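You operate a simulated robot arm through the tools that you are given. There is no shell and no other tool.

You are at the controls of a simulated robot arm. One attempt, no reset.

Task
Put things in order on the plan bench top. At the end: the yellow brass fitting with the red cap stands where the green jaw block stood; the white small pouch with a blue band stands where the grey vent cap stood; the grey vent cap stands on top of the grey mesh disc with the blue rim; the green jaw block stands on top of the grey plug case; the tip with a black tab stands on top of the brown pipes carton; whatever was shut is shut again. Leave all else as you found it, and nothing knocked over.
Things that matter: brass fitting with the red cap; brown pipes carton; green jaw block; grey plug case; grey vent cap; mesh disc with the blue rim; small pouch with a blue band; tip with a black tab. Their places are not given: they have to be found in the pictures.

It is judged by the outcome, as a careful person would: the job done as asked, and still so three seconds after it is handed in. It fails if anything else is knocked over, pushed out of place, dropped, spilled or broken. A push-on lid holds only when it is set on centred and level and pressed home; a screw cap is set on level and turned clockwise until tight.

Robot
A 6-joint arm with a two-finger gripper, fixed in place. Base frame: the origin is at the foot of the arm, x ahead of it, y to its left, z up; the work surface is at about z = 0. Units: mm, degrees, N and s.
With the tool pointing down near the work surface it reaches from about 180 to 480 mm from the base axis. Its first joint turns from -66.0 to 66.0 degrees. Payload 1.76 kg.
The tool frame sits at the grasp point between the pads (the TCP): z along the fingers, y along the line on which they close. The tips reach 29 mm beyond it. The gripper opens to 82 mm; its body begins 58 mm behind the TCP.
Orientation is that of the tool frame in the base frame, as [roll, pitch, yaw] about the fixed x, y, z axes, in that order (R = Rz(yaw) Ry(pitch) Rx(roll)). With the fingers straight down and closing along the base's y, the tool's x points along the base's -x, its y along +y and its z along -z.

Tools
- The arm moves only by the tool nudge_tool. Its argument "plan" is one flat list of numbers, 7 for each row, row after row: the shift along the base's x, y, z in units of 30 mm (1.0 is 30 mm), then the turn, a rotation vector about the base's x, y, z in units of 4 degrees (1.0 is 4 degrees), then the finger opening in m, from 0 to 0.082. In form: [tx, ty, tz, ax, ay, az, claw, tx, ty, tz, ax, ay, az, claw, ...]. A call has 1 to 20 rows; each row shifts and turns the commanded pose from where the row before left it. A call with a number of a shift or a turn outside -1 to 1 is refused whole. Each row takes 0.2 s and may step no farther than 50 mm and 8.6 degrees from the row before; otherwise, or with a gripper value out of range, the whole call is refused. A pose out of reach is approached as far as the arm can. The call stops where the force on the tool passes 40 N (or 10 N more than at its start, if that is more) or the arm is blocked; 0.2 s more then pass. The fingers move at their own pace (about 203.5 mm/s each) and stop on an object; they squeeze with about 20 N. The grip force told is the motor's: it shows also when the fingers shut on nothing. Time passes only in rows, and 0.2 s behind the last, so rows that do not move let the fingers close. It gives the time, the measured TCP pose, the force on the tool (base axes), the opening and the grip force at its end, in the units of the frame above (readings bear some noise), with the torque about the TCP (base axes, N m) and any sound that the robot's microphone picked up.
- Cameras (640 x 400 px; columns grow to the right, rows downward): "scene" is fixed at [48.8, 329.4, 420.8]; the picture's right is [-0.80, -0.59, 0.00], its down [-0.36, 0.49, -0.80] and it looks along [0.47, -0.64, -0.60] (base axes); focal length 214 px, centre (320, 200). "wrist" rides on the gripper at [79, 4, -89] in the tool frame; the picture's right is [-0.05, 1.00, 0.00], its down [-0.71, -0.04, -0.71] and it looks along [-0.71, -0.04, 0.71] (tool axes); focal length 256 px, centre (320, 200).
- camera(camera): a new picture of that camera. The clock stands still meanwhile.
- probe_pixels(camera, pixels): for up to 12 pixels [column, row] of the newest picture of that camera ("zoom" is the newest enlarged one), the place [x, y, z] in the base frame of the surface seen there, good to about 3 mm. The clock stands still meanwhile.
- zoom(camera, box): a new picture of the part [left, top, right, bottom] of that camera's present view, enlarged. The clock stands still meanwhile.
- finish_job(): hands the job in; it is judged then, once.

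Open the gripper and draw the arm clear of the work before you hand the job in, unless the task says otherwise.

The tools are called after "Call:" as name(argument=value, ...) on one line, values as JSON. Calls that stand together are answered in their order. nudge_tool: Moves the arm, as the interface text tells. Its arguments: {"type":"object","properties":{"plan":{"type":"array","items":{"type":"number"}}},"required":["plan"]} The other tools are called the same way: camera (camera) takes a picture; probe_pixels (camera, pixels) gives the place of the surface under pixels of a picture; zoom (camera, box) takes an enlarged picture of a part of a camera's view; finish_job () hands the job in.

At the start:

```text
clock: 0.0
eef_pos: [289.1, 64.7, 304.1]
ee_rot: [179.9, 0.1, 180.0]
ft_force: [-0.4, 0.0, 0.6]
torque: [0.0, 0.0, 0.0]
gripper_width: 81.9
finger_force: 0.0
```

scene: 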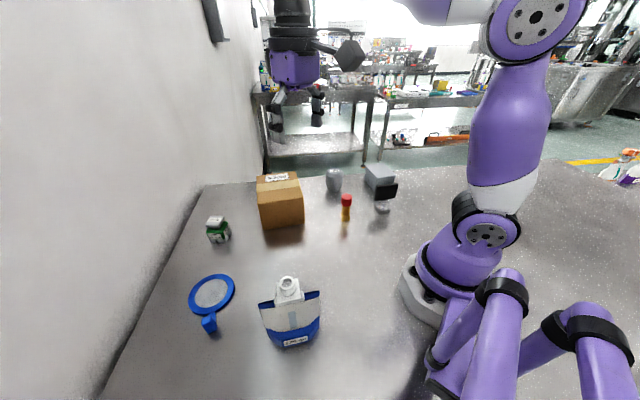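
wrist: 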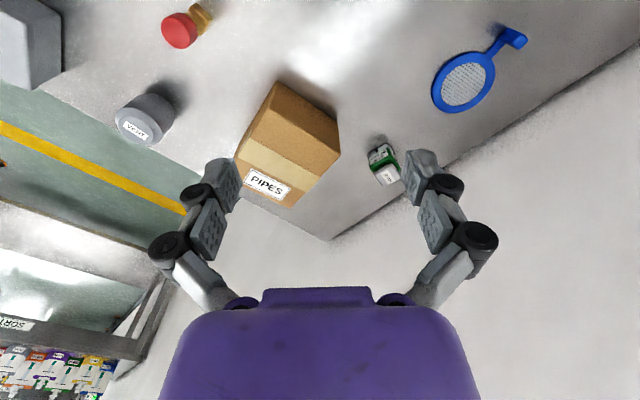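

I see in the scene picture the green jaw block (~218,230), carton (~280,200), vent cap (~334,180), plug case (~380,180), brass fitting (~346,207), mesh disc (~212,293), pouch (~290,312). I zoom in to see them in detail.

Call:
zoom(camera="scene", box=[310, 150, 430, 225])

Call:
zoom(camera="scene", box=[170, 160, 330, 260])

Call:
zoom(camera="scene", box=[170, 250, 340, 356])

```text
5.33 times, centred on (370, 188) of scene
```

zoom: 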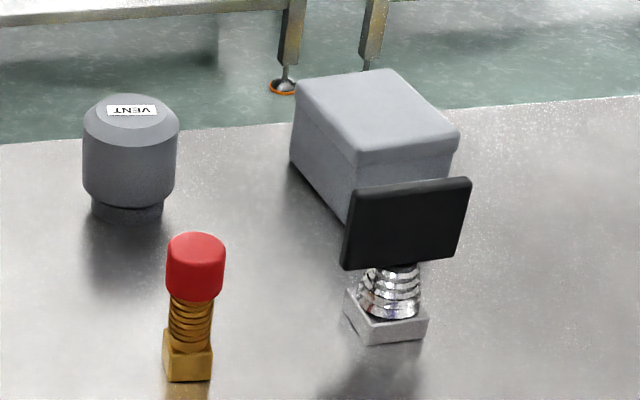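

```text
4.00 times, centred on (250, 210) of scene
```

zoom: 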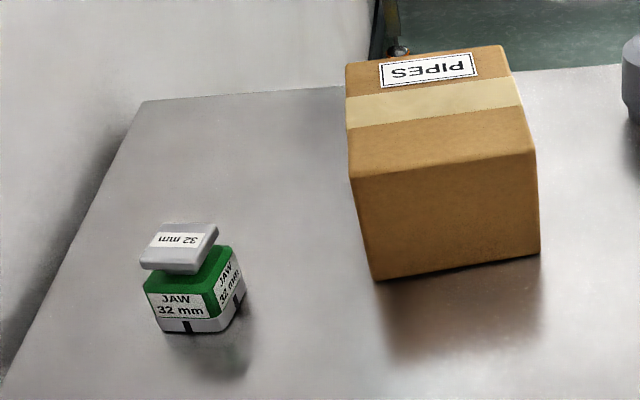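

```text
3.76 times, centred on (255, 303) of scene
```

zoom: 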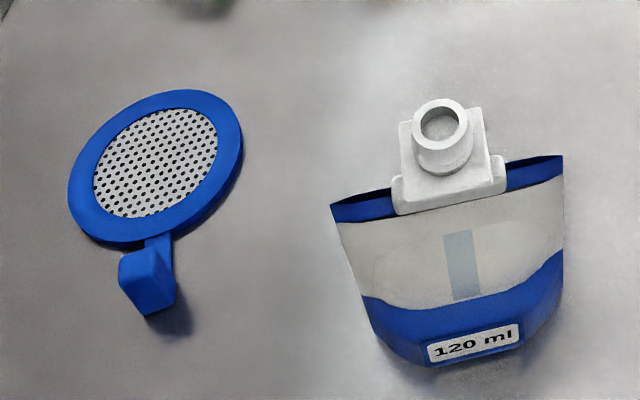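

The zooms show all eight things. Next I probe the surfaces of each for positions, starting with the plain scene view.

Call:
probe_pixels(camera="scene", pixels=[[334, 171], [334, 185], [346, 197], [346, 209], [344, 217], [382, 168], [390, 178], [382, 193], [383, 209], [275, 178], [290, 185], [284, 210]])

Call:
zoom(camera="wrist", box=[340, 110, 440, 210])

Call:
zoom(camera="wrist", box=[0, 0, 340, 212])

```text
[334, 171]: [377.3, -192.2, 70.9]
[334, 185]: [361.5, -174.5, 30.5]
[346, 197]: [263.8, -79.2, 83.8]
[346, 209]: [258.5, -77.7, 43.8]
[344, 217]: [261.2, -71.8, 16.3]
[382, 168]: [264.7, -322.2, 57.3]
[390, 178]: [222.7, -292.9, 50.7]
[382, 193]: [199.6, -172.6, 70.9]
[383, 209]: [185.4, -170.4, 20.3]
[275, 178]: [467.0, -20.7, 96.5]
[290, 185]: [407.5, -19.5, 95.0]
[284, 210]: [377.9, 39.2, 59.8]
```

```text
4.00 times, centred on (390, 160) of wrist
```

zoom: 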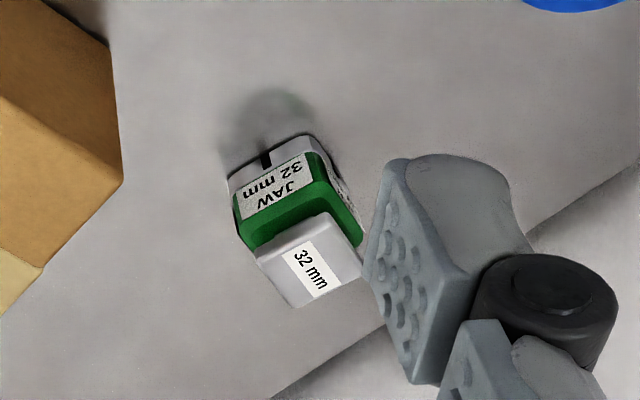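

```text
1.88 times, centred on (170, 106) of wrist
```

zoom: 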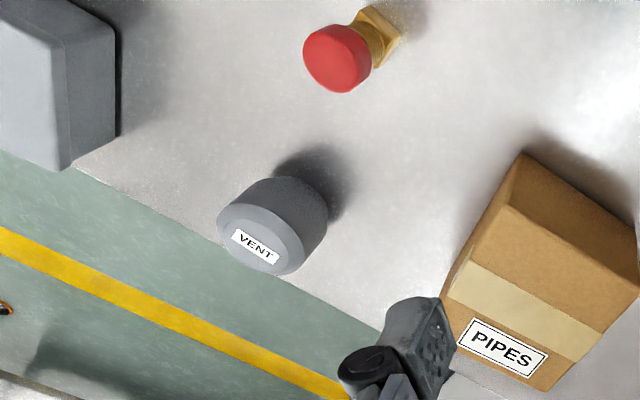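

Positions are coarse so far. I zoom on the right group again and probe many points for the vent cap, brass fitting and tip.

Call:
zoom(camera="scene", box=[310, 150, 430, 225])

Call:
probe_pixels(camera="zoom", pixels=[[95, 112], [130, 98], [168, 112], [130, 125], [90, 160], [130, 175], [172, 160], [130, 200], [128, 212], [98, 205], [158, 205], [130, 222]])

Call:
probe_pixels(camera="zoom", pixels=[[195, 236], [175, 242], [217, 242], [196, 250], [170, 280], [196, 285], [222, 280], [168, 360], [190, 355], [209, 360], [165, 378], [209, 379]])

Call:
probe_pixels(camera="zoom", pixels=[[360, 191], [466, 180], [345, 265], [455, 253], [405, 225], [347, 310], [368, 325], [368, 340], [426, 325], [426, 338], [390, 300], [390, 275]])

Call:
probe_pixels(camera="zoom", pixels=[[298, 85], [390, 72], [456, 130], [360, 160], [375, 115], [294, 150], [348, 215], [455, 165], [320, 170], [400, 170], [295, 105], [355, 175]])

```text
5.33 times, centred on (370, 188) of scene
```

zoom: 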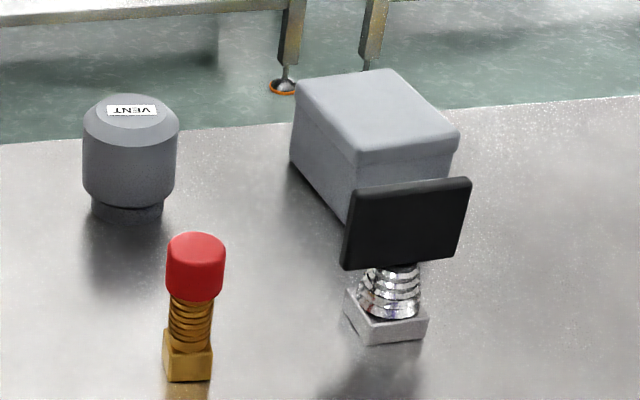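

```text
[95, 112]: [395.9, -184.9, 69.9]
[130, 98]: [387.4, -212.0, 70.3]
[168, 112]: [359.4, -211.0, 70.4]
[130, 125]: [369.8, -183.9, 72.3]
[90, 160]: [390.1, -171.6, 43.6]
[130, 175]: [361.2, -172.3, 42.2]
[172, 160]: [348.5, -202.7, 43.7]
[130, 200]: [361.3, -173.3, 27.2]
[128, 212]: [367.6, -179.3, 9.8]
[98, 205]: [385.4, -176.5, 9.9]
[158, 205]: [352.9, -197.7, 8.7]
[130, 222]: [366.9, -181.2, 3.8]
```

```text
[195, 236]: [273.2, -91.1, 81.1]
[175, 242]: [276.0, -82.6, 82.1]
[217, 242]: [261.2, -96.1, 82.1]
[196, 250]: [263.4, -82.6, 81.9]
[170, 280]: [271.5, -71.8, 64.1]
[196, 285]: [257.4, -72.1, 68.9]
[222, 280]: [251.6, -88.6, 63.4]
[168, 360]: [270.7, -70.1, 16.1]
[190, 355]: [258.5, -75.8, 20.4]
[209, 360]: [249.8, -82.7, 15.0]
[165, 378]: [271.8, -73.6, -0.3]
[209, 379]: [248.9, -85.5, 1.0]
```

```text
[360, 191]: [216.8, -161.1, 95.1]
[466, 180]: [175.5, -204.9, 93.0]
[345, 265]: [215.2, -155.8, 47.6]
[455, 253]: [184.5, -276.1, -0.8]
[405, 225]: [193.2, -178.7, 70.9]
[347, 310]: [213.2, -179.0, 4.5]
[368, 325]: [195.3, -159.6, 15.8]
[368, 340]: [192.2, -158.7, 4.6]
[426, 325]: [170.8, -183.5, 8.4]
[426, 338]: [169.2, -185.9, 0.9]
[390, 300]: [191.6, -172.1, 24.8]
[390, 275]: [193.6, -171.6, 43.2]
```

```text
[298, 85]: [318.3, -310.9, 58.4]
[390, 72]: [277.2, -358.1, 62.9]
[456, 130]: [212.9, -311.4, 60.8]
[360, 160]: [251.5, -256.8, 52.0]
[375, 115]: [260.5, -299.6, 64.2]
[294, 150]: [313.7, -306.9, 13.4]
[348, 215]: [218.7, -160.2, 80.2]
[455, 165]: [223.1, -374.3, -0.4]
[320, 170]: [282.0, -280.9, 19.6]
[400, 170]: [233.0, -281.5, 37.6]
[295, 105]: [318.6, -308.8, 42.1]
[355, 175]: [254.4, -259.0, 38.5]
```

Vent cap is about (376,-196) with Ø57 body; brass fitting about (265,-84); tip about (193,-178); plug case top centre about (265,-309) at z≈63. Now I probe the left group.

Call:
zoom(camera="scene", box=[194, 205, 242, 250])

Call:
probe_pixels(camera="scene", pixels=[[258, 176], [295, 173], [302, 197], [259, 204], [280, 190], [263, 229], [303, 222], [257, 190], [266, 181], [298, 195], [262, 200], [284, 205]])

```text
8.89 times, centred on (218, 228) of scene
```

zoom: 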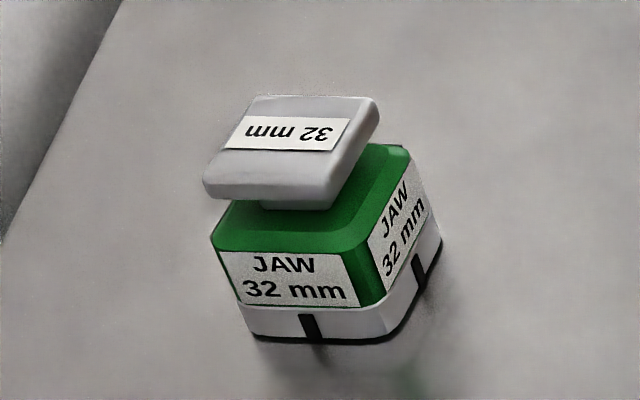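

```text
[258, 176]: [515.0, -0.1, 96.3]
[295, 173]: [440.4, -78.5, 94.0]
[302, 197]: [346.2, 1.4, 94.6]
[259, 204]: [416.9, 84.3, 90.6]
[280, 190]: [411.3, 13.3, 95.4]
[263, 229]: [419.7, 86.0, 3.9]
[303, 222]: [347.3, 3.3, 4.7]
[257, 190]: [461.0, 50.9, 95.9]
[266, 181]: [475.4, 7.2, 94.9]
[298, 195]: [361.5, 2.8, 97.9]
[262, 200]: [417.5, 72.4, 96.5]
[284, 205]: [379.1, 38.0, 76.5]
```

Carton top centre about (430,1), z≈96. Now I probe the jaw block in the zoom.

Call:
probe_pixels(camera="zoom", pixels=[[256, 103], [370, 105], [330, 188], [212, 188], [290, 150], [225, 240], [355, 248], [405, 152], [250, 325], [385, 325], [437, 240], [300, 220]])

Call:
zoom(camera="scene", box=[180, 265, 244, 340])

Call:
probe_pixels(camera="scene", pixels=[[212, 293], [189, 300], [234, 288], [205, 313], [218, 276], [211, 303], [213, 283], [207, 319], [209, 327], [215, 330], [211, 312], [240, 300]])

Call:
probe_pixels(camera="scene", pixels=[[288, 281], [282, 286], [296, 286], [289, 290], [276, 283], [303, 299], [259, 305], [318, 292], [290, 310], [268, 338], [296, 342], [318, 325]])

```text
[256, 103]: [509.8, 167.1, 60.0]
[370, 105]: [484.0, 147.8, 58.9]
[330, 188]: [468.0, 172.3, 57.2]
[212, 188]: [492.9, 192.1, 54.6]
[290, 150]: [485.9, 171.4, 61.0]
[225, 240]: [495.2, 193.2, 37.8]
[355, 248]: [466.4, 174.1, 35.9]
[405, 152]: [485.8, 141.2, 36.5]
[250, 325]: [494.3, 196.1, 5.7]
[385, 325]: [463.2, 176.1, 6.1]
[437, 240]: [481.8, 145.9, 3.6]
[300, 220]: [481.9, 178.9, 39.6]
```

```text
5.33 times, centred on (212, 302) of scene
```

zoom: 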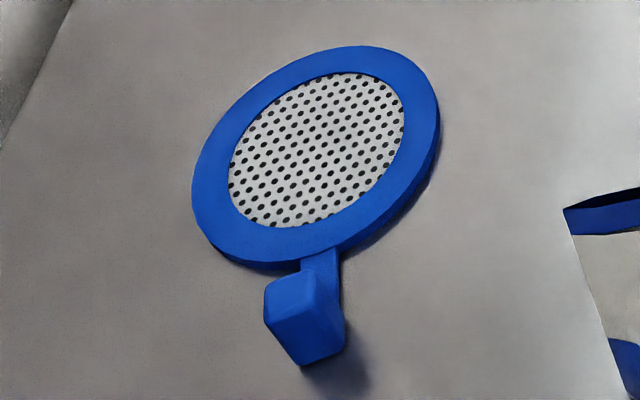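

```text
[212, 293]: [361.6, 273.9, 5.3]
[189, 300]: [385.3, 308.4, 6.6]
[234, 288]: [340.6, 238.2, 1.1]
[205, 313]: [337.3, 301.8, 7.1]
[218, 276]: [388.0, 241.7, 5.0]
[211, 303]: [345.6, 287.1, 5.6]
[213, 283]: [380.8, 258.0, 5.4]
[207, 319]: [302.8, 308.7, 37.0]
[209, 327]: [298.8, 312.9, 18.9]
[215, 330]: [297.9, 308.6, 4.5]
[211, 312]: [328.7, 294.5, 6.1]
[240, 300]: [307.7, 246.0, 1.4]
```

```text
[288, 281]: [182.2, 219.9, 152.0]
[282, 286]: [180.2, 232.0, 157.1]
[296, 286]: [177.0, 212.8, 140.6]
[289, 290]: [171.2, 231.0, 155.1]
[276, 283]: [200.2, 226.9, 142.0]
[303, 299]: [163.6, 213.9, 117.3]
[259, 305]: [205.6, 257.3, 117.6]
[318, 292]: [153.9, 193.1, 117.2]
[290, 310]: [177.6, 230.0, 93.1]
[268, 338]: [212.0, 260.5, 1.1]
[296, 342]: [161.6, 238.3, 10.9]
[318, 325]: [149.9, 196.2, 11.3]
```

Jaw block is at about (488,171), radius ≈517, so I will need a tilted tool there. I look closer at the pouch and probe the wall/bench edge near the jaw block.

Call:
zoom(camera="scene", box=[250, 265, 330, 355])

Call:
probe_pixels(camera="zoom", pixels=[[250, 105], [375, 110], [385, 160], [245, 190], [390, 195], [300, 75], [290, 110], [345, 110], [318, 135], [265, 150], [360, 140], [380, 180]])

Call:
probe_pixels(camera="scene", pixels=[[200, 188], [206, 186], [190, 190], [165, 240], [180, 235], [150, 230], [130, 320], [100, 300], [150, 280], [240, 184], [160, 300], [200, 260]])

```text
4.44 times, centred on (290, 310) of scene
```

zoom: 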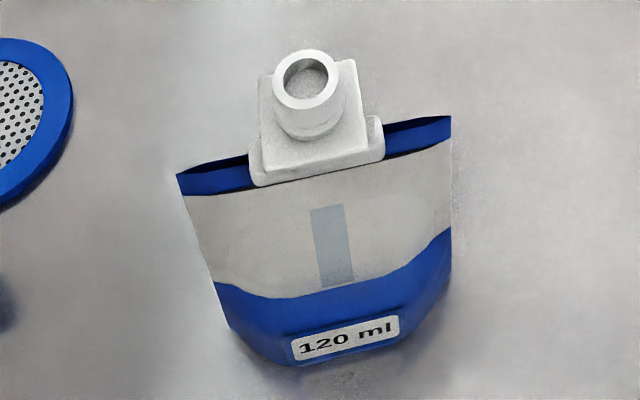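

```text
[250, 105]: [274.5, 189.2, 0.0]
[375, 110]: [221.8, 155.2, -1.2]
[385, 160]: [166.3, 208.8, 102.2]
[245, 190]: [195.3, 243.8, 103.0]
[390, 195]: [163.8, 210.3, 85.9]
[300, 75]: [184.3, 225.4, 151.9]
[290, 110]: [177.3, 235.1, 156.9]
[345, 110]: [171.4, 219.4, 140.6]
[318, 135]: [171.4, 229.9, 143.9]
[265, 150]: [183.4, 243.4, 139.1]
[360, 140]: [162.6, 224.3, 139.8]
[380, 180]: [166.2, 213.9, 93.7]
```

```text
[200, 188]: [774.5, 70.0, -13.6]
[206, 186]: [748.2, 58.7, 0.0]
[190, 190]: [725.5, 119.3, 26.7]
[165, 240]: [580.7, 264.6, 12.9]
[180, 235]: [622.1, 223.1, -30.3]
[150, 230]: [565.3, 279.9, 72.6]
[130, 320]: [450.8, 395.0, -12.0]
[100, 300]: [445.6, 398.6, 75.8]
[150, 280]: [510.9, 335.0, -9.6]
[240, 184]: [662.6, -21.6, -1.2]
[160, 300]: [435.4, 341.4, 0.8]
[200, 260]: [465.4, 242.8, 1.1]
```

Wall lies along x+y≈845 and the bench's far edge along x−y≈709, both clear of the work spots. I move toward a hover near the jaw block (488,171), yawing +32° to match its faces, to learn the reach there.

Call:
nudge_tool(plan=[0.6, 0.4, -0.4, 0, 0, 1, 0.082, 0.6, 0.4, -0.4, 0, 0, 1, 0.082, 0.6, 0.4, -0.4, 0, 0, 1, 0.082, 0.6, 0.4, -0.4, 0, 0, 1, 0.082, 0.6, 0.4, -0.4, 0, 0, 1, 0.082, 0.6, 0.4, -0.4, 0, 0, 1, 0.082, 0.6, 0.4, -0.4, 0, 0, 1, 0.082, 0.6, 0.4, -0.4, 0, 0, 1, 0.082])

```text
clock: 1.8
eef_pos: [418.3, 153.7, 199.4]
ee_rot: [179.8, 0.0, -147.9]
ft_force: [-0.3, 0.1, -0.3]
torque: [-0.03, -0.03, -0.01]
gripper_width: 82.0
finger_force: 0.0
out of reach, approached as far as the arm can: row 7, 8
```

At z≈200 the tool-down reach ends at radius ≈446, so I tilt the tool outward (28° about (0.53,-0.85,0)) while staying above the carton height.

Call:
nudge_tool(plan=[0, 0, -0.2, 0.53, -0.85, 0, 0.082, 0, 0, -0.2, 0.53, -0.85, 0, 0.082, 0, 0, -0.2, 0.53, -0.85, 0, 0.082, 0, 0, -0.2, 0.53, -0.85, 0, 0.082, 0, 0, -0.2, 0.53, -0.85, 0, 0.082, 0, 0, -0.2, 0.53, -0.85, 0, 0.082, 0, 0, -0.2, 0.53, -0.85, 0, 0.082])

Call:
camera(camera="wrist")

Call:
camera(camera="scene")

```text
clock: 3.4
eef_pos: [422.2, 146.9, 161.9]
ee_rot: [179.9, 28.1, -148.0]
ft_force: [-0.8, -0.6, -0.2]
torque: [-0.01, -0.01, -0.01]
gripper_width: 81.6
finger_force: 0.0
out of reach, approached as far as the arm can: row 1
```

```text
taken
```

wrist: 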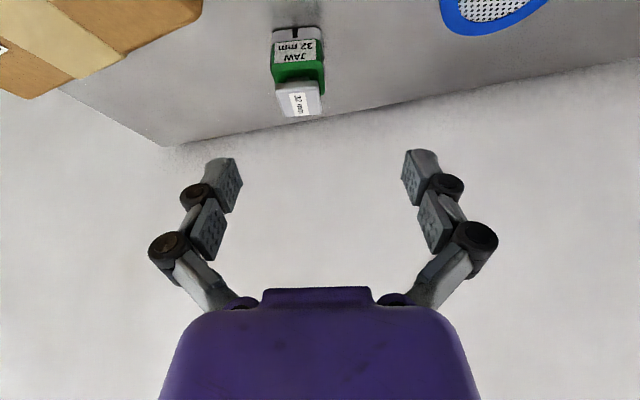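

```text
taken
```

scene: 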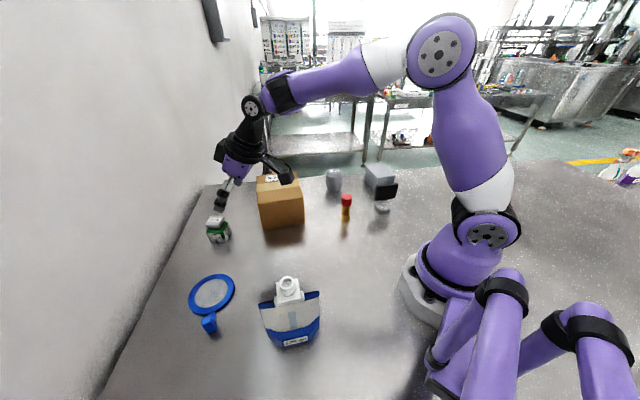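

The tilt works (pitch 28°) and the jaw block is straight ahead at wrist pixel (298,75), its faces nearly square to the image. I zoom and probe it for an accurate centre and angle.

Call:
zoom(camera="wrist", box=[250, 15, 350, 125])

```text
3.64 times, centred on (300, 70) of wrist
```

zoom: 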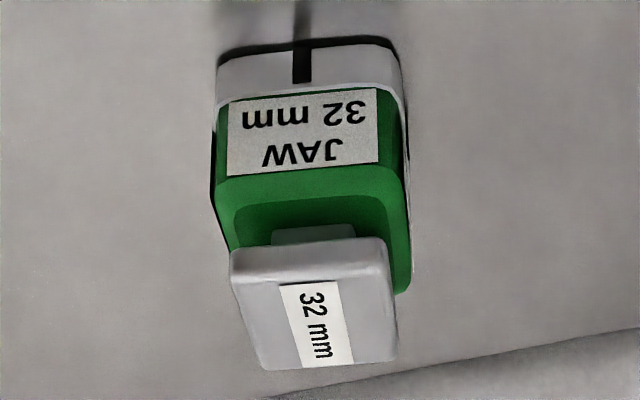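

Call:
probe_pixels(camera="zoom", pixels=[[224, 70], [390, 62], [224, 165], [398, 165], [236, 255], [382, 250], [266, 360], [392, 352], [225, 190], [395, 185], [310, 190], [404, 285]])

Call:
probe_pixels(camera="zoom", pixels=[[310, 70], [310, 130], [310, 260], [310, 350], [250, 300], [380, 300], [310, 300], [275, 220], [405, 110], [222, 115], [310, 237], [350, 235]])

```text
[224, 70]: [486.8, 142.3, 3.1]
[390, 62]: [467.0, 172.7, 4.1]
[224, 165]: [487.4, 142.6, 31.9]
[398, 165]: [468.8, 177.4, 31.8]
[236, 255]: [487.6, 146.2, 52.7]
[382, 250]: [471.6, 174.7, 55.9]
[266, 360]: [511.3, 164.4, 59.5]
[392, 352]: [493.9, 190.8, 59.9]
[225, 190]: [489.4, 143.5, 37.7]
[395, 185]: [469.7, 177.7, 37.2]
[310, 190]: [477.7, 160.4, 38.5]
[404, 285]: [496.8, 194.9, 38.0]
```

```text
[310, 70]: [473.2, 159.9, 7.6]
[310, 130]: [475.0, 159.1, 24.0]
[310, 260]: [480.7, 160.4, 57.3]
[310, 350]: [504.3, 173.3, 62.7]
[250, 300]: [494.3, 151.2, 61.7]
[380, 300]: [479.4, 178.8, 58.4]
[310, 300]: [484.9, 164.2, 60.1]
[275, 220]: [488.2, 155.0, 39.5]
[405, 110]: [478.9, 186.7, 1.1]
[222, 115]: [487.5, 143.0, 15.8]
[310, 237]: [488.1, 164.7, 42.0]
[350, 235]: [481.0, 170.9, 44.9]
```

Jaw block centre ≈ (491,168), faces at ≈31°, body height 38, knob to z≈61. I move to a stand-off 100 mm back along the tilted finger direction.

Call:
nudge_tool(plan=[0.5, -0.07, -0.6, 0, 0, 0, 0.082, 0.47, -0.06, -0.66, 0, 0, 0, 0.082, 0, 0, 0, 0, 0, 0, 0.082])

```text
clock: 4.2
eef_pos: [450.7, 142.0, 122.3]
ee_rot: [179.9, 28.1, -148.1]
ft_force: [-0.3, 0.1, -0.1]
torque: [0.01, 0.01, 0.02]
gripper_width: 81.9
finger_force: 0.0
```

Reached as commanded. I advance along the finger direction toward the grasp at (491,168,36), in smaller steps.

Call:
nudge_tool(plan=[0.33, 0.22, -0.72, 0, 0, 0, 0.082, 0.33, 0.22, -0.72, 0, 0, 0, 0.082, 0.33, 0.22, -0.72, 0, 0, 0, 0.082, 0, 0, 0, 0, 0, 0, 0.082])

Call:
camera(camera="wrist")

Call:
camera(camera="scene")

```text
clock: 5.2
eef_pos: [480.8, 162.7, 59.6]
ee_rot: [179.9, 28.0, -148.0]
ft_force: [-0.3, 0.4, 0.0]
torque: [0.0, -0.03, 0.01]
gripper_width: 82.1
finger_force: 0.1
```

```text
taken
```

wrist: 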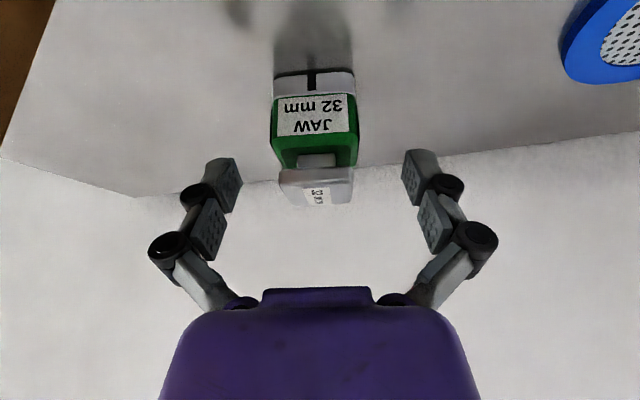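

```text
taken
```

scene: 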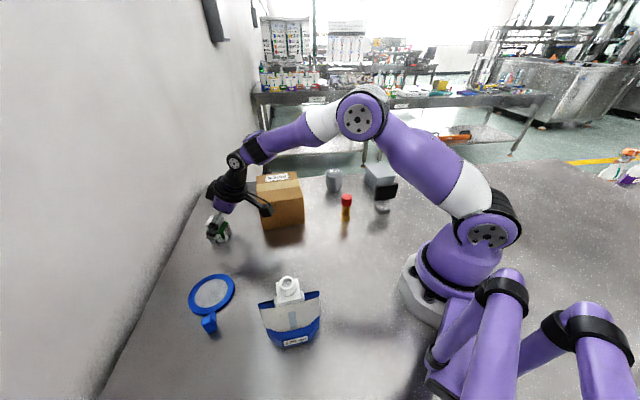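

Block sits centred between the fingers (col ≈315). I descend the last 24 mm and close.

Call:
nudge_tool(plan=[0.17, 0.09, -0.39, 0, 0, 0, 0.082, 0.17, 0.09, -0.39, 0, 0, 0, 0.082, 0, 0, 0, 0, 0, 0, 0.082, 0, 0, 0, 0, 0, 0, 0.03, 0, 0, 0, 0, 0, 0, 0.03, 0, 0, 0, 0, 0, 0, 0.03])

Call:
camera(camera="wrist")

```text
clock: 6.6
eef_pos: [491.8, 166.5, 37.6]
ee_rot: [-180.0, 28.2, -147.9]
ft_force: [3.0, 2.3, 10.6]
torque: [0.25, -0.28, -0.02]
gripper_width: 43.5
finger_force: 19.5
```

```text
taken
```

wrist: 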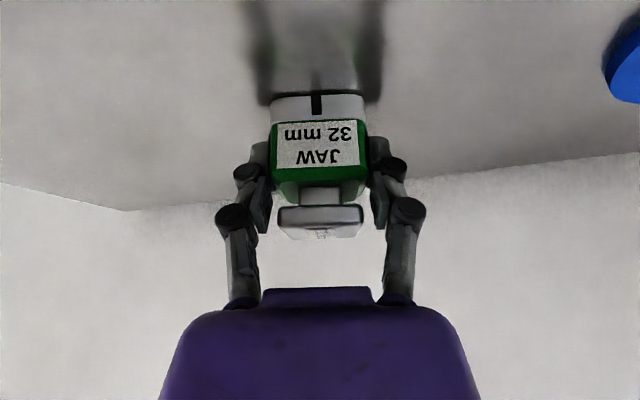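

Gripped at 43.5 mm with 19.5 N; the 10.6 N upward force suggests the tips graze the bench. I lift a little and check.

Call:
nudge_tool(plan=[0, 0, 0.4, 0, 0, 0, 0.03, 0, 0, 0.6, 0, 0, 0, 0.03, 0, 0, 0, 0, 0, 0, 0.03])

Call:
camera(camera="wrist")

Call:
zoom(camera="scene", box=[190, 160, 270, 250])

```text
clock: 7.4
eef_pos: [490.2, 166.5, 66.7]
ee_rot: [179.9, 28.0, -148.0]
ft_force: [-1.0, -0.3, -1.1]
torque: [-0.01, 0.04, 0.06]
gripper_width: 43.1
finger_force: 19.8
```

```text
taken
```

wrist: 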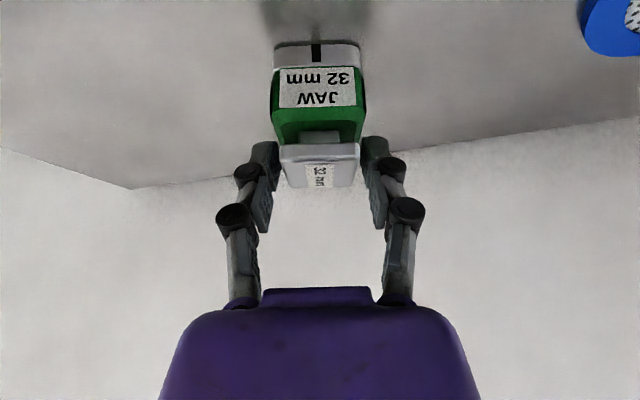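

```text
4.44 times, centred on (230, 205) of scene
```

zoom: 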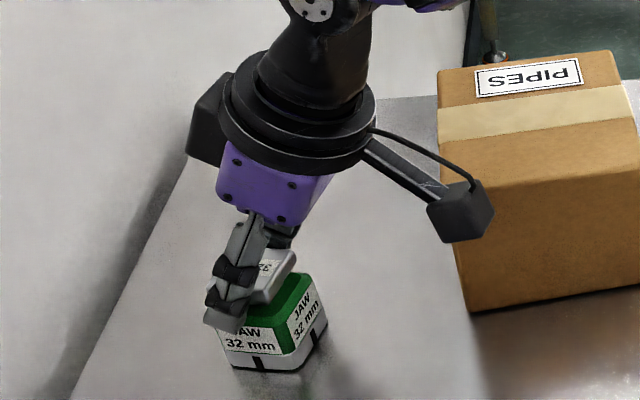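

The fingers read 43 mm but the block seems to have stayed low in the view. I probe to see whether it lifted.

Call:
zoom(camera="wrist", box=[210, 20, 430, 240])

Call:
probe_pixels(camera="wrist", pixels=[[300, 60], [278, 60], [358, 55], [320, 105], [275, 125], [360, 125], [320, 165], [285, 150], [355, 150], [318, 185], [265, 170], [378, 170]])

```text
1.82 times, centred on (320, 130) of wrist
```

zoom: 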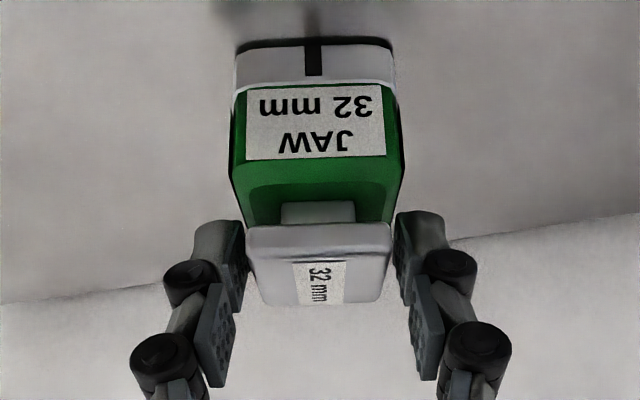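

```text
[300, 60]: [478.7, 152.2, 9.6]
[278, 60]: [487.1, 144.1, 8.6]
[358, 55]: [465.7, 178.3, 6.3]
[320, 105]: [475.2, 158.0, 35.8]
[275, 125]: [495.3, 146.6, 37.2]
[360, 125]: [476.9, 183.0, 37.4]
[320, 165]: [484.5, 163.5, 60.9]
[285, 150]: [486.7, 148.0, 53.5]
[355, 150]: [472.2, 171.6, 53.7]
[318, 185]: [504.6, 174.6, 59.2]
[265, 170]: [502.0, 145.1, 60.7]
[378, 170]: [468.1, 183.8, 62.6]
```

The block stayed on the bench in its place; only the tips were on its upper edge. I open, go back down to z≈43 (clear of the bench), close fully and wait to see whether it truly grips.

Call:
nudge_tool(plan=[0, 0, 0, 0, 0, 0, 0.07, 0, 0, 0, 0, 0, 0, 0.07, 0.03, 0.05, -0.4, 0, 0, 0, 0.07, 0, 0, -0.4, 0, 0, 0, 0.07, 0, 0, 0, 0, 0, 0, 0.07, 0, 0, 0, 0, 0, 0, 0, 0, 0, 0, 0, 0, 0, 0, 0, 0, 0, 0, 0, 0, 0, 0, 0, 0, 0, 0, 0, 0])

Call:
zoom(camera="wrist", box=[210, 60, 430, 280])

Call:
zoom(camera="scene", box=[190, 175, 260, 250])

```text
clock: 9.4
eef_pos: [490.9, 169.4, 43.4]
ee_rot: [179.9, 28.1, -147.9]
ft_force: [2.8, 1.2, 8.6]
torque: [0.06, -0.39, 0.01]
gripper_width: 43.8
finger_force: 19.8
```

```text
1.82 times, centred on (320, 170) of wrist
```

zoom: 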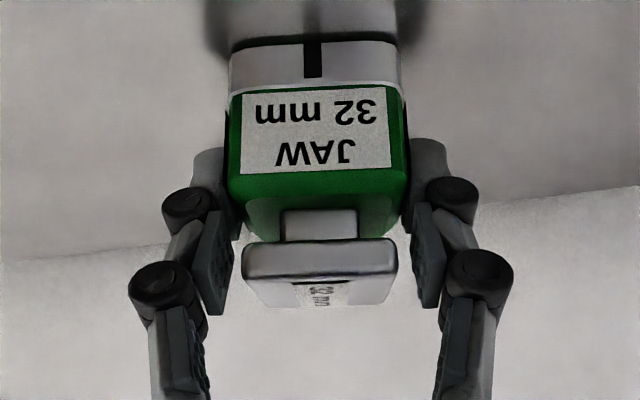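

```text
5.33 times, centred on (225, 212) of scene
```

zoom: 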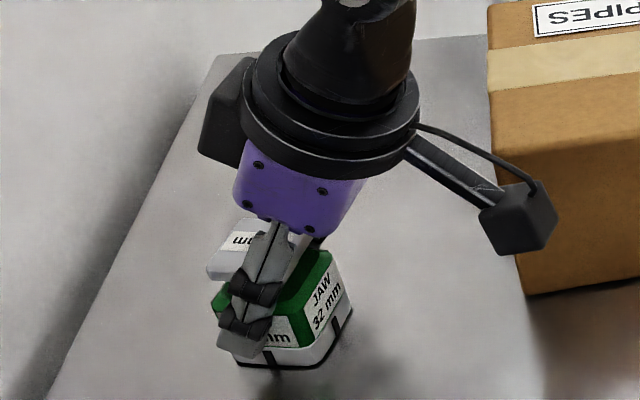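

Gripped at 43.8 mm, with an upward reaction as the fingers settled on the block. I lift slowly in 3 mm steps and watch the force.

Call:
nudge_tool(plan=[0, 0, 0.1, 0, 0, 0, 0, 0, 0, 0.1, 0, 0, 0, 0, 0, 0, 0.1, 0, 0, 0, 0, 0, 0, 0, 0, 0, 0, 0])

Call:
zoom(camera="wrist", box=[210, 60, 430, 280])

```text
clock: 10.4
eef_pos: [491.6, 169.8, 50.0]
ee_rot: [179.9, 28.0, -148.0]
ft_force: [-0.3, -0.5, -2.5]
torque: [-0.02, 0.02, -0.02]
gripper_width: 43.6
finger_force: 19.8
```

```text
1.82 times, centred on (320, 170) of wrist
```

zoom: 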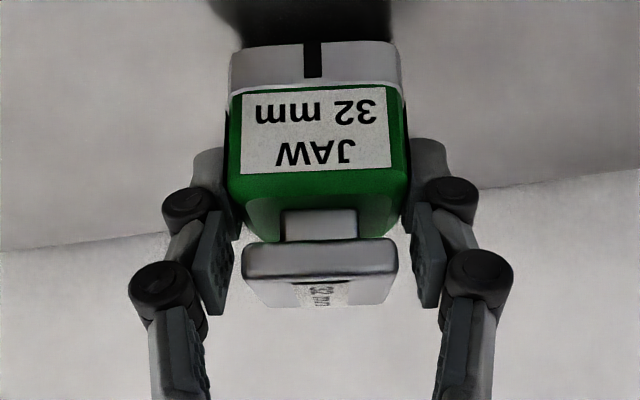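

The block lifts with the gripper now (same place in the view, shadow below it, −2.5 N). I raise it slowly to about z≈80.

Call:
nudge_tool(plan=[0, 0, 0.15, 0, 0, 0, 0, 0, 0, 0.15, 0, 0, 0, 0, 0, 0, 0.2, 0, 0, 0, 0, 0, 0, 0.25, 0, 0, 0, 0, 0, 0, 0.25, 0, 0, 0, 0])

```text
clock: 11.6
eef_pos: [491.9, 169.2, 82.2]
ee_rot: [179.9, 28.0, -148.0]
ft_force: [-0.9, -0.2, -2.6]
torque: [0.02, 0.02, 0.0]
gripper_width: 43.9
finger_force: 20.0
```

Holding firmly at z=82. I draw inward and up to about (370,125,178), clear of the carton corner.

Call:
nudge_tool(plan=[-0.3, -0.1, 0.3, 0, 0, 0, 0, -0.5, -0.18, 0.4, 0, 0, 0, 0, -0.5, -0.18, 0.4, 0, 0, 0, 0, -0.5, -0.18, 0.4, 0, 0, 0, 0, -0.5, -0.18, 0.4, 0, 0, 0, 0, -0.5, -0.18, 0.4, 0, 0, 0, 0, -0.5, -0.18, 0.4, 0, 0, 0, 0, -0.5, -0.18, 0.4, 0, 0, 0, 0, -0.3, -0.1, 0.1, 0, 0, 0, 0])

Call:
camera(camera="scene")

Call:
camera(camera="wrist")

```text
clock: 13.6
eef_pos: [368.5, 126.4, 176.1]
ee_rot: [180.0, 27.9, -148.0]
ft_force: [-0.7, 0.3, -2.4]
torque: [-0.02, 0.01, 0.01]
gripper_width: 43.9
finger_force: 20.0
```

```text
taken
```

scene: 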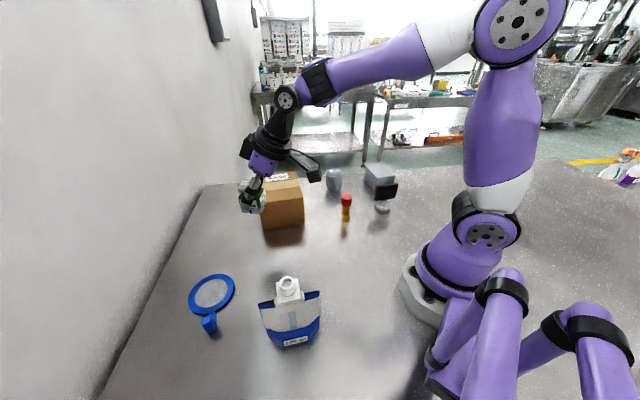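

```text
taken
```

wrist: 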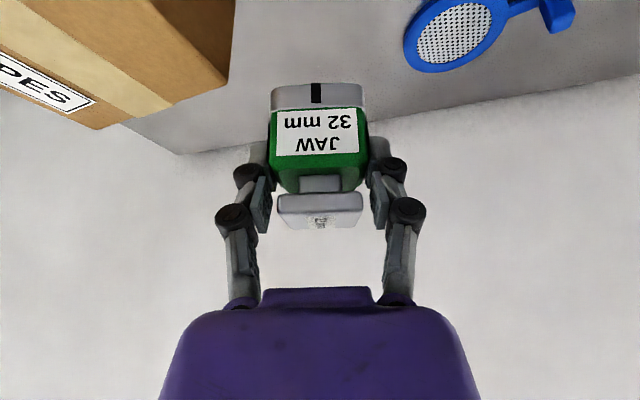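

Block held at z≈176 with its base ≈37 mm above the carton top. I swing it around the base at this height to angle −49°, turning the tool with it (−71°).

Call:
nudge_tool(plan=[0.16, -0.847, 0.1, 0, 0, -0.986, 0, 0.107, -0.85, 0.1, 0, 0, -0.986, 0, 0.047, -0.847, 0.1, 0, 0, -0.986, 0, -0.007, -0.843, 0, 0, 0, -0.986, 0, -0.067, -0.837, 0, 0, 0, -0.986, 0, -0.123, -0.823, 0, 0, 0, -0.986, 0, -0.17, -0.807, 0, 0, 0, -0.986, 0, -0.227, -0.787, 0, 0, 0, -0.986, 0, -0.273, -0.767, 0, 0, 0, -0.986, 0, -0.327, -0.737, 0, 0, 0, -0.986, 0, -0.373, -0.71, 0, 0, 0, -0.986, 0, -0.41, -0.68, 0, 0, 0, -0.986, 0, -0.457, -0.643, 0, 0, 0, -0.986, 0, -0.493, -0.61, 0, 0, 0, -0.986, 0, -0.53, -0.57, 0, 0, 0, -0.986, 0, -0.563, -0.527, 0, 0, 0, -0.986, 0, -0.587, -0.487, 0, 0, 0, -0.986, 0, -0.617, -0.443, 0, 0, 0, -0.986, 0])

Call:
camera(camera="wrist")

Call:
camera(camera="scene")

```text
clock: 17.4
eef_pos: [220.9, -256.8, 185.4]
ee_rot: [-180.0, 28.0, 141.0]
ft_force: [-0.4, 0.1, -2.7]
torque: [0.01, 0.02, -0.02]
gripper_width: 43.9
finger_force: 20.1
```

```text
taken
```

wrist: 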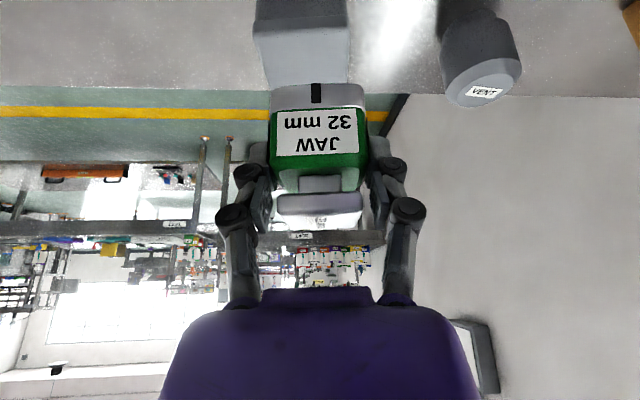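

```text
taken
```

scene: 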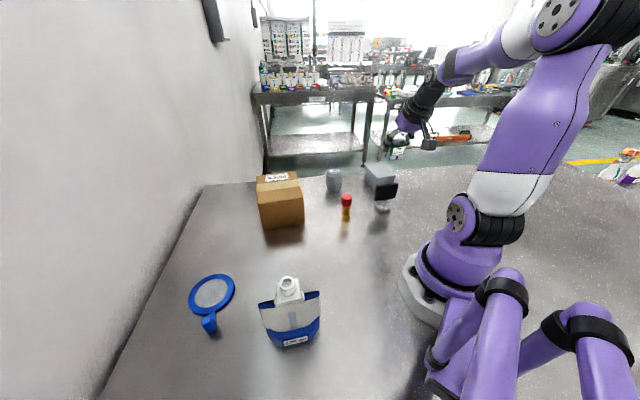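

The case is ahead under the block at wrist (300,40). I probe its visible edges for a precise target.

Call:
zoom(camera="wrist", box=[220, 0, 400, 112])

Call:
probe_pixels(camera="wrist", pixels=[[258, 10], [345, 10], [256, 28], [348, 25], [265, 60], [349, 60], [270, 85], [300, 40], [300, 70], [258, 20], [347, 18], [300, 10]])

```text
3.56 times, centred on (310, 56) of wrist
```

zoom: 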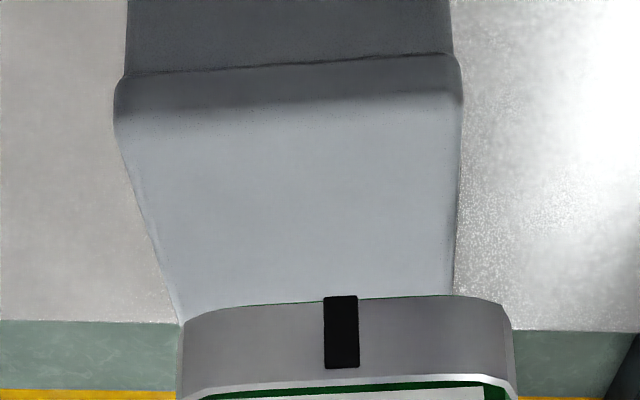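

```text
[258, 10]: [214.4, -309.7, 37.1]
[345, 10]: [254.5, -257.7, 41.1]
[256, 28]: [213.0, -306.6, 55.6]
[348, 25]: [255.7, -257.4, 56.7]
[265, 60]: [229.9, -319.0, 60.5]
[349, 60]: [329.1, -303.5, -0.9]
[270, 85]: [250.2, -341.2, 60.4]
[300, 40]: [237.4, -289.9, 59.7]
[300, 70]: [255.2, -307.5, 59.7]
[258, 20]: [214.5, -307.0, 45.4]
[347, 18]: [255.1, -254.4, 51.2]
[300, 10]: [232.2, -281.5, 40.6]
```

Case top z≈60, centre ≈(266,−309), long axis at −41°. I move over its centre, square up by −2°, and lower to just above contact.

Call:
nudge_tool(plan=[0.5, -0.58, -0.2, 0, 0, -0.5, 0, 0.5, -0.58, -0.2, 0, 0, 0, 0, 0.5, -0.58, -0.2, 0, 0, 0, 0, 0, 0, -0.5, 0, 0, 0, 0, 0, 0, -0.5, 0, 0, 0, 0, 0, 0, -0.5, 0, 0, 0, 0, 0, 0, -0.2, 0, 0, 0, 0, 0, 0, 0, 0, 0, 0, 0])

Call:
camera(camera="wrist")

Call:
zoom(camera="scene", box=[330, 100, 450, 210])

```text
clock: 19.2
eef_pos: [266.4, -310.3, 117.3]
ee_rot: [-179.9, 28.0, 139.1]
ft_force: [-0.2, -0.5, -1.1]
torque: [0.03, 0.0, 0.01]
gripper_width: 44.0
finger_force: 20.1
```

```text
taken
```

wrist: 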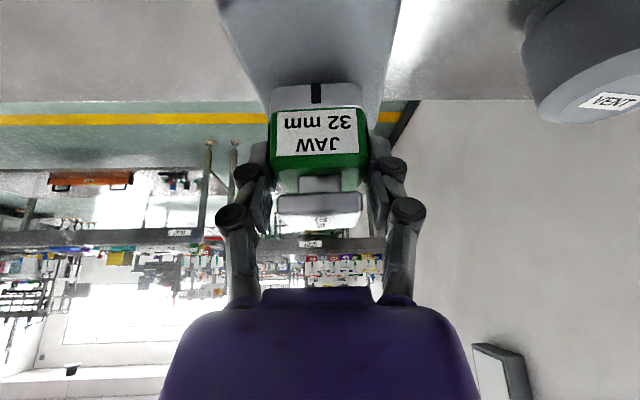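

```text
3.64 times, centred on (390, 155) of scene
```

zoom: 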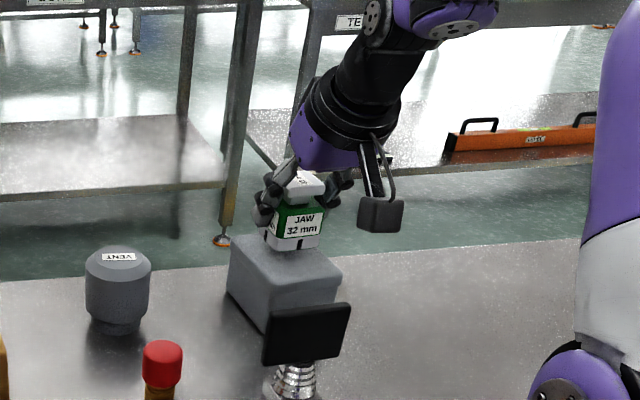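

Block hovers about 14 mm above the case, centred. I lower in small steps till I feel contact.

Call:
nudge_tool(plan=[0, 0, -0.15, 0, 0, 0, 0, 0, 0, -0.15, 0, 0, 0, 0, 0, 0, -0.07, 0, 0, 0, 0, 0, 0, -0.05, 0, 0, 0, 0, 0, 0, 0, 0, 0, 0, 0])

```text
clock: 20.4
eef_pos: [267.1, -309.7, 104.8]
ee_rot: [179.9, 28.0, 139.1]
ft_force: [-0.5, 0.8, -1.9]
torque: [-0.01, 0.0, 0.05]
gripper_width: 43.4
finger_force: 19.7
```

Still −1.9 N (hanging). I go on in 1.2 mm steps.

Call:
nudge_tool(plan=[0, 0, -0.04, 0, 0, 0, 0, 0, 0, -0.04, 0, 0, 0, 0, 0, 0, 0, 0, 0, 0, 0])

Call:
zoom(camera="wrist", box=[220, 50, 420, 175])

```text
clock: 21.2
eef_pos: [266.7, -310.0, 104.0]
ee_rot: [-180.0, 28.2, 139.1]
ft_force: [-1.6, 2.6, 8.9]
torque: [0.05, 0.02, 0.04]
gripper_width: 43.5
finger_force: 20.2
```

```text
3.20 times, centred on (320, 112) of wrist
```

zoom: 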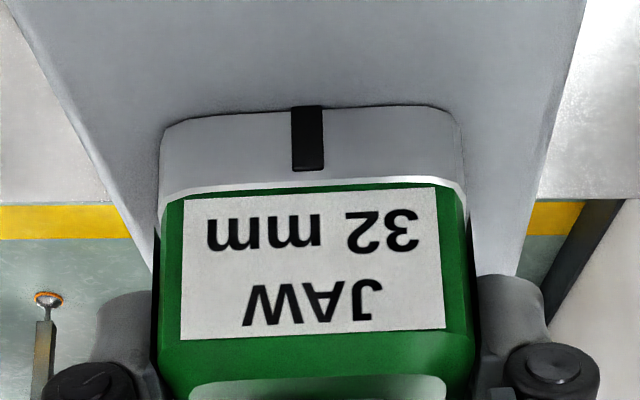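

Contact at 8.9 N: the block rests on the case. I open and withdraw back along the finger direction.

Call:
nudge_tool(plan=[0, 0, 0, 0, 0, 0, 0.05, 0, 0, 0, 0, 0, 0, 0.065, 0, 0, 0, 0, 0, 0, 0.078, 0, 0, 0, 0, 0, 0, 0.078, -0.12, 0.1, 0.3, 0, 0, 0, 0.078, -0.24, 0.2, 0.6, 0, 0, 0, 0.078, -0.35, 0.3, 0.88, 0, 0, 0, 0.078, -0.35, 0.3, 0.88, 0, 0, 0, 0.078, 0, 0, 0.5, 0, 0, 0, 0.078])

Call:
camera(camera="wrist")

Call:
zoom(camera="scene", box=[330, 100, 450, 210])

```text
clock: 23.2
eef_pos: [235.8, -282.7, 196.4]
ee_rot: [179.8, 28.0, 139.1]
ft_force: [0.1, -0.3, 0.3]
torque: [-0.03, 0.0, 0.02]
gripper_width: 78.0
finger_force: 0.1
```

```text
taken
```

wrist: 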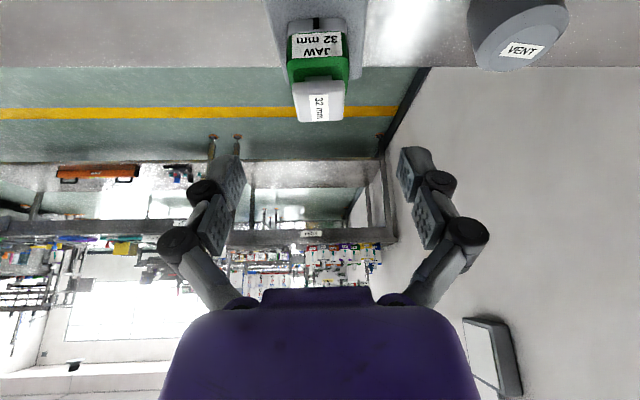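

```text
3.64 times, centred on (390, 155) of scene
```

zoom: 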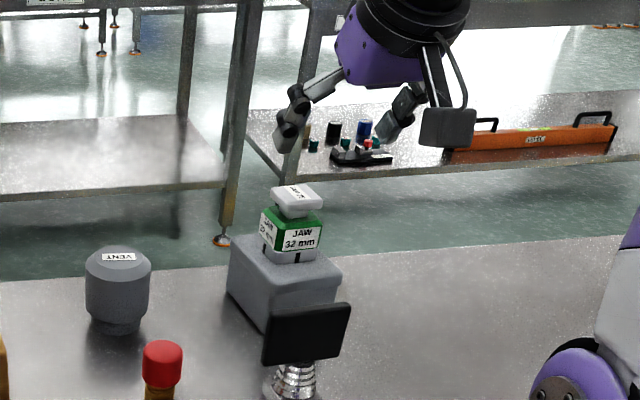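

The jaw block stands upright on the case (scene zoom ≈(293,225)). Next I move to a hover over the brass fitting near (265,−84), turning the tool to its radial direction.

Call:
nudge_tool(plan=[0.12, 0.83, -0.09, 0, 0, 0.73, 0.078, 0.12, 0.83, -0.09, 0, 0, 0.73, 0.078, 0.12, 0.83, -0.09, 0, 0, 0.73, 0.078, 0.12, 0.83, -0.09, 0, 0, 0.73, 0.078, 0.12, 0.83, -0.09, 0, 0, 0.73, 0.078, 0.12, 0.83, -0.09, 0, 0, 0.73, 0.078, 0.12, 0.83, -0.09, 0, 0, 0.73, 0.078, 0.12, 0.83, -0.09, 0, 0, 0.73, 0.078, 0, 0, 0, 0, 0, 0, 0.078])

Call:
camera(camera="wrist")

Call:
camera(camera="scene")

```text
clock: 25.2
eef_pos: [262.8, -85.7, 173.5]
ee_rot: [-179.9, 28.1, 162.5]
ft_force: [-0.2, -1.0, -0.1]
torque: [0.0, -0.02, 0.03]
gripper_width: 77.9
finger_force: 0.1
```

```text
taken
```

wrist: 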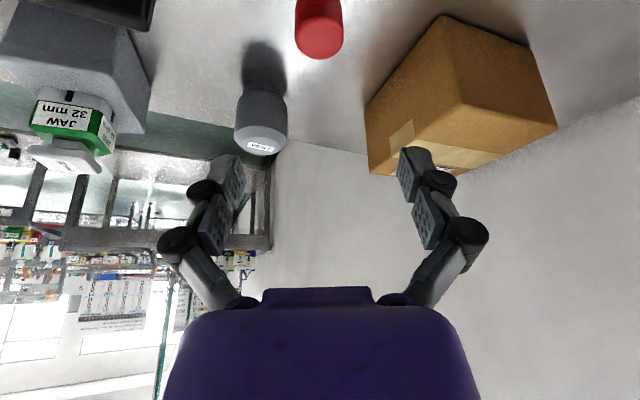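

```text
taken
```

scene: 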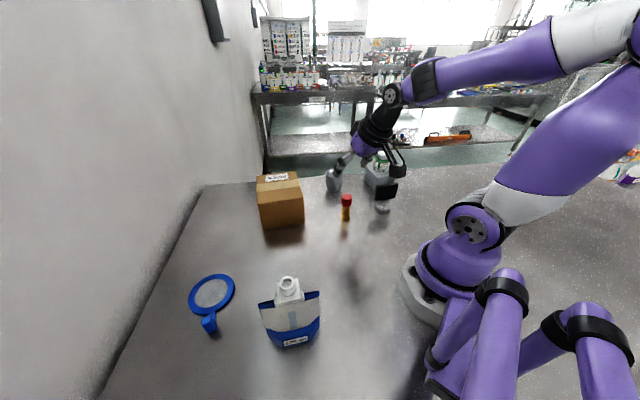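

The red cap is centred between the fingers at wrist (320,35). I probe its surface to refine its centre.

Call:
zoom(camera="wrist", box=[270, 0, 370, 62])

Call:
probe_pixels(camera="wrist", pixels=[[319, 52], [303, 42], [336, 40], [319, 35], [319, 25], [299, 12], [340, 10], [319, 8], [299, 2], [341, 2], [310, 56], [328, 55]])

```text
6.40 times, centred on (320, 31) of wrist
```

zoom: 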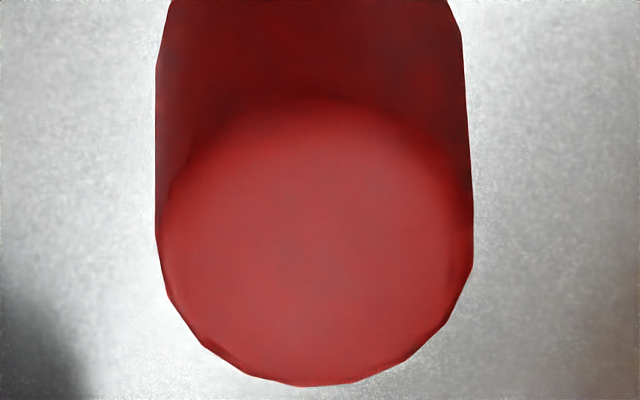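

```text
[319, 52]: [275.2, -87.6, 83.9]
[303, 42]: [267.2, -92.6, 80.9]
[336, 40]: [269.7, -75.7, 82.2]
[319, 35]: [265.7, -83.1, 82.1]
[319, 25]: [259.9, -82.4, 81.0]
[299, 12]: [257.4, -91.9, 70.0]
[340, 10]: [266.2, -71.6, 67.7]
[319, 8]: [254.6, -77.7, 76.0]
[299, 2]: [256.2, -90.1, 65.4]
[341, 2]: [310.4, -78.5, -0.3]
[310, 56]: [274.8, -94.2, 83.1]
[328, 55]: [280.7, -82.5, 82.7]
```

Cap centre ≈(265.5,−84), top z≈82. Before going down I check the clearance between the gripper's camera and the arm's base.

Call:
probe_pixels(camera="scene", pixels=[[405, 285], [412, 270], [425, 250], [440, 300], [455, 210], [470, 222], [500, 190], [480, 250], [418, 310], [408, 260], [396, 165], [390, 95]])

```text
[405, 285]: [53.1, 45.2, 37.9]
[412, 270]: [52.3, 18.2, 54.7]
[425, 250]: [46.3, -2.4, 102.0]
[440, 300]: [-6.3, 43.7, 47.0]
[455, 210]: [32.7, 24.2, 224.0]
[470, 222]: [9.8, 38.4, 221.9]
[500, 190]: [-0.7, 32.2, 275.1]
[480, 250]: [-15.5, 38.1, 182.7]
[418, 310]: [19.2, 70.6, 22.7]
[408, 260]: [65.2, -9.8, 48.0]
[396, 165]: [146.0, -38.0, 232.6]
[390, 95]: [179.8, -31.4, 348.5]
```

Base radius is only ≈70 mm, so there is ample room. I descend to z≈66 around the red cap.

Call:
nudge_tool(plan=[0.09, 0.05, -0.7, 0, 0, 0, 0.078, 0, 0, -0.7, 0, 0, 0, 0.078, 0, 0, -0.7, 0, 0, 0, 0.078, 0, 0, -0.7, 0, 0, 0, 0.078, 0, 0, -0.5, 0, 0, 0, 0.078, 0, 0, -0.25, 0, 0, 0, 0.078, 0, 0, 0, 0, 0, 0, 0.078])

Call:
camera(camera="wrist")

Call:
zoom(camera="scene", box=[310, 140, 410, 235])

```text
clock: 26.8
eef_pos: [265.7, -81.6, 68.7]
ee_rot: [179.9, 27.9, 162.5]
ft_force: [-0.3, 0.7, -0.1]
torque: [0.02, 0.04, 0.0]
gripper_width: 78.1
finger_force: 0.2
```

```text
taken
```

wrist: 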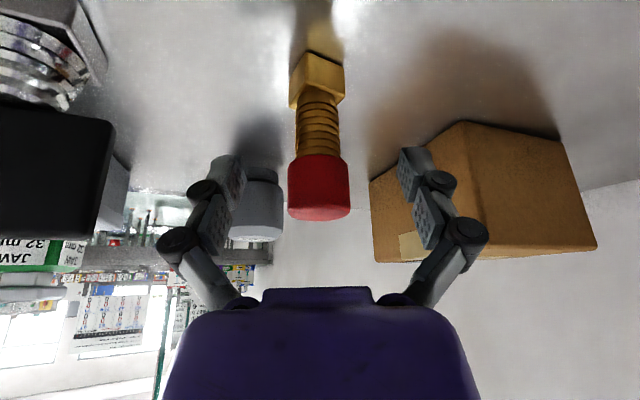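

```text
4.21 times, centred on (360, 188) of scene
```

zoom: 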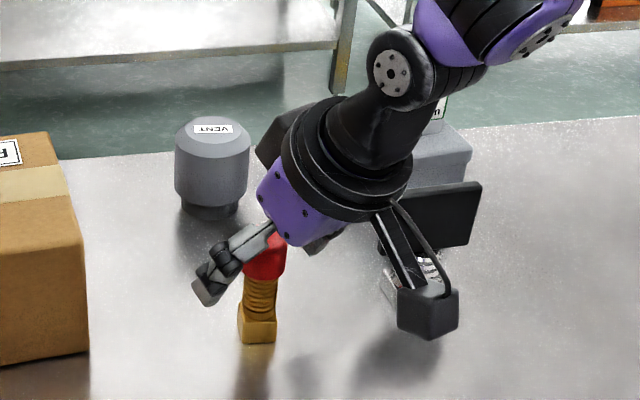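

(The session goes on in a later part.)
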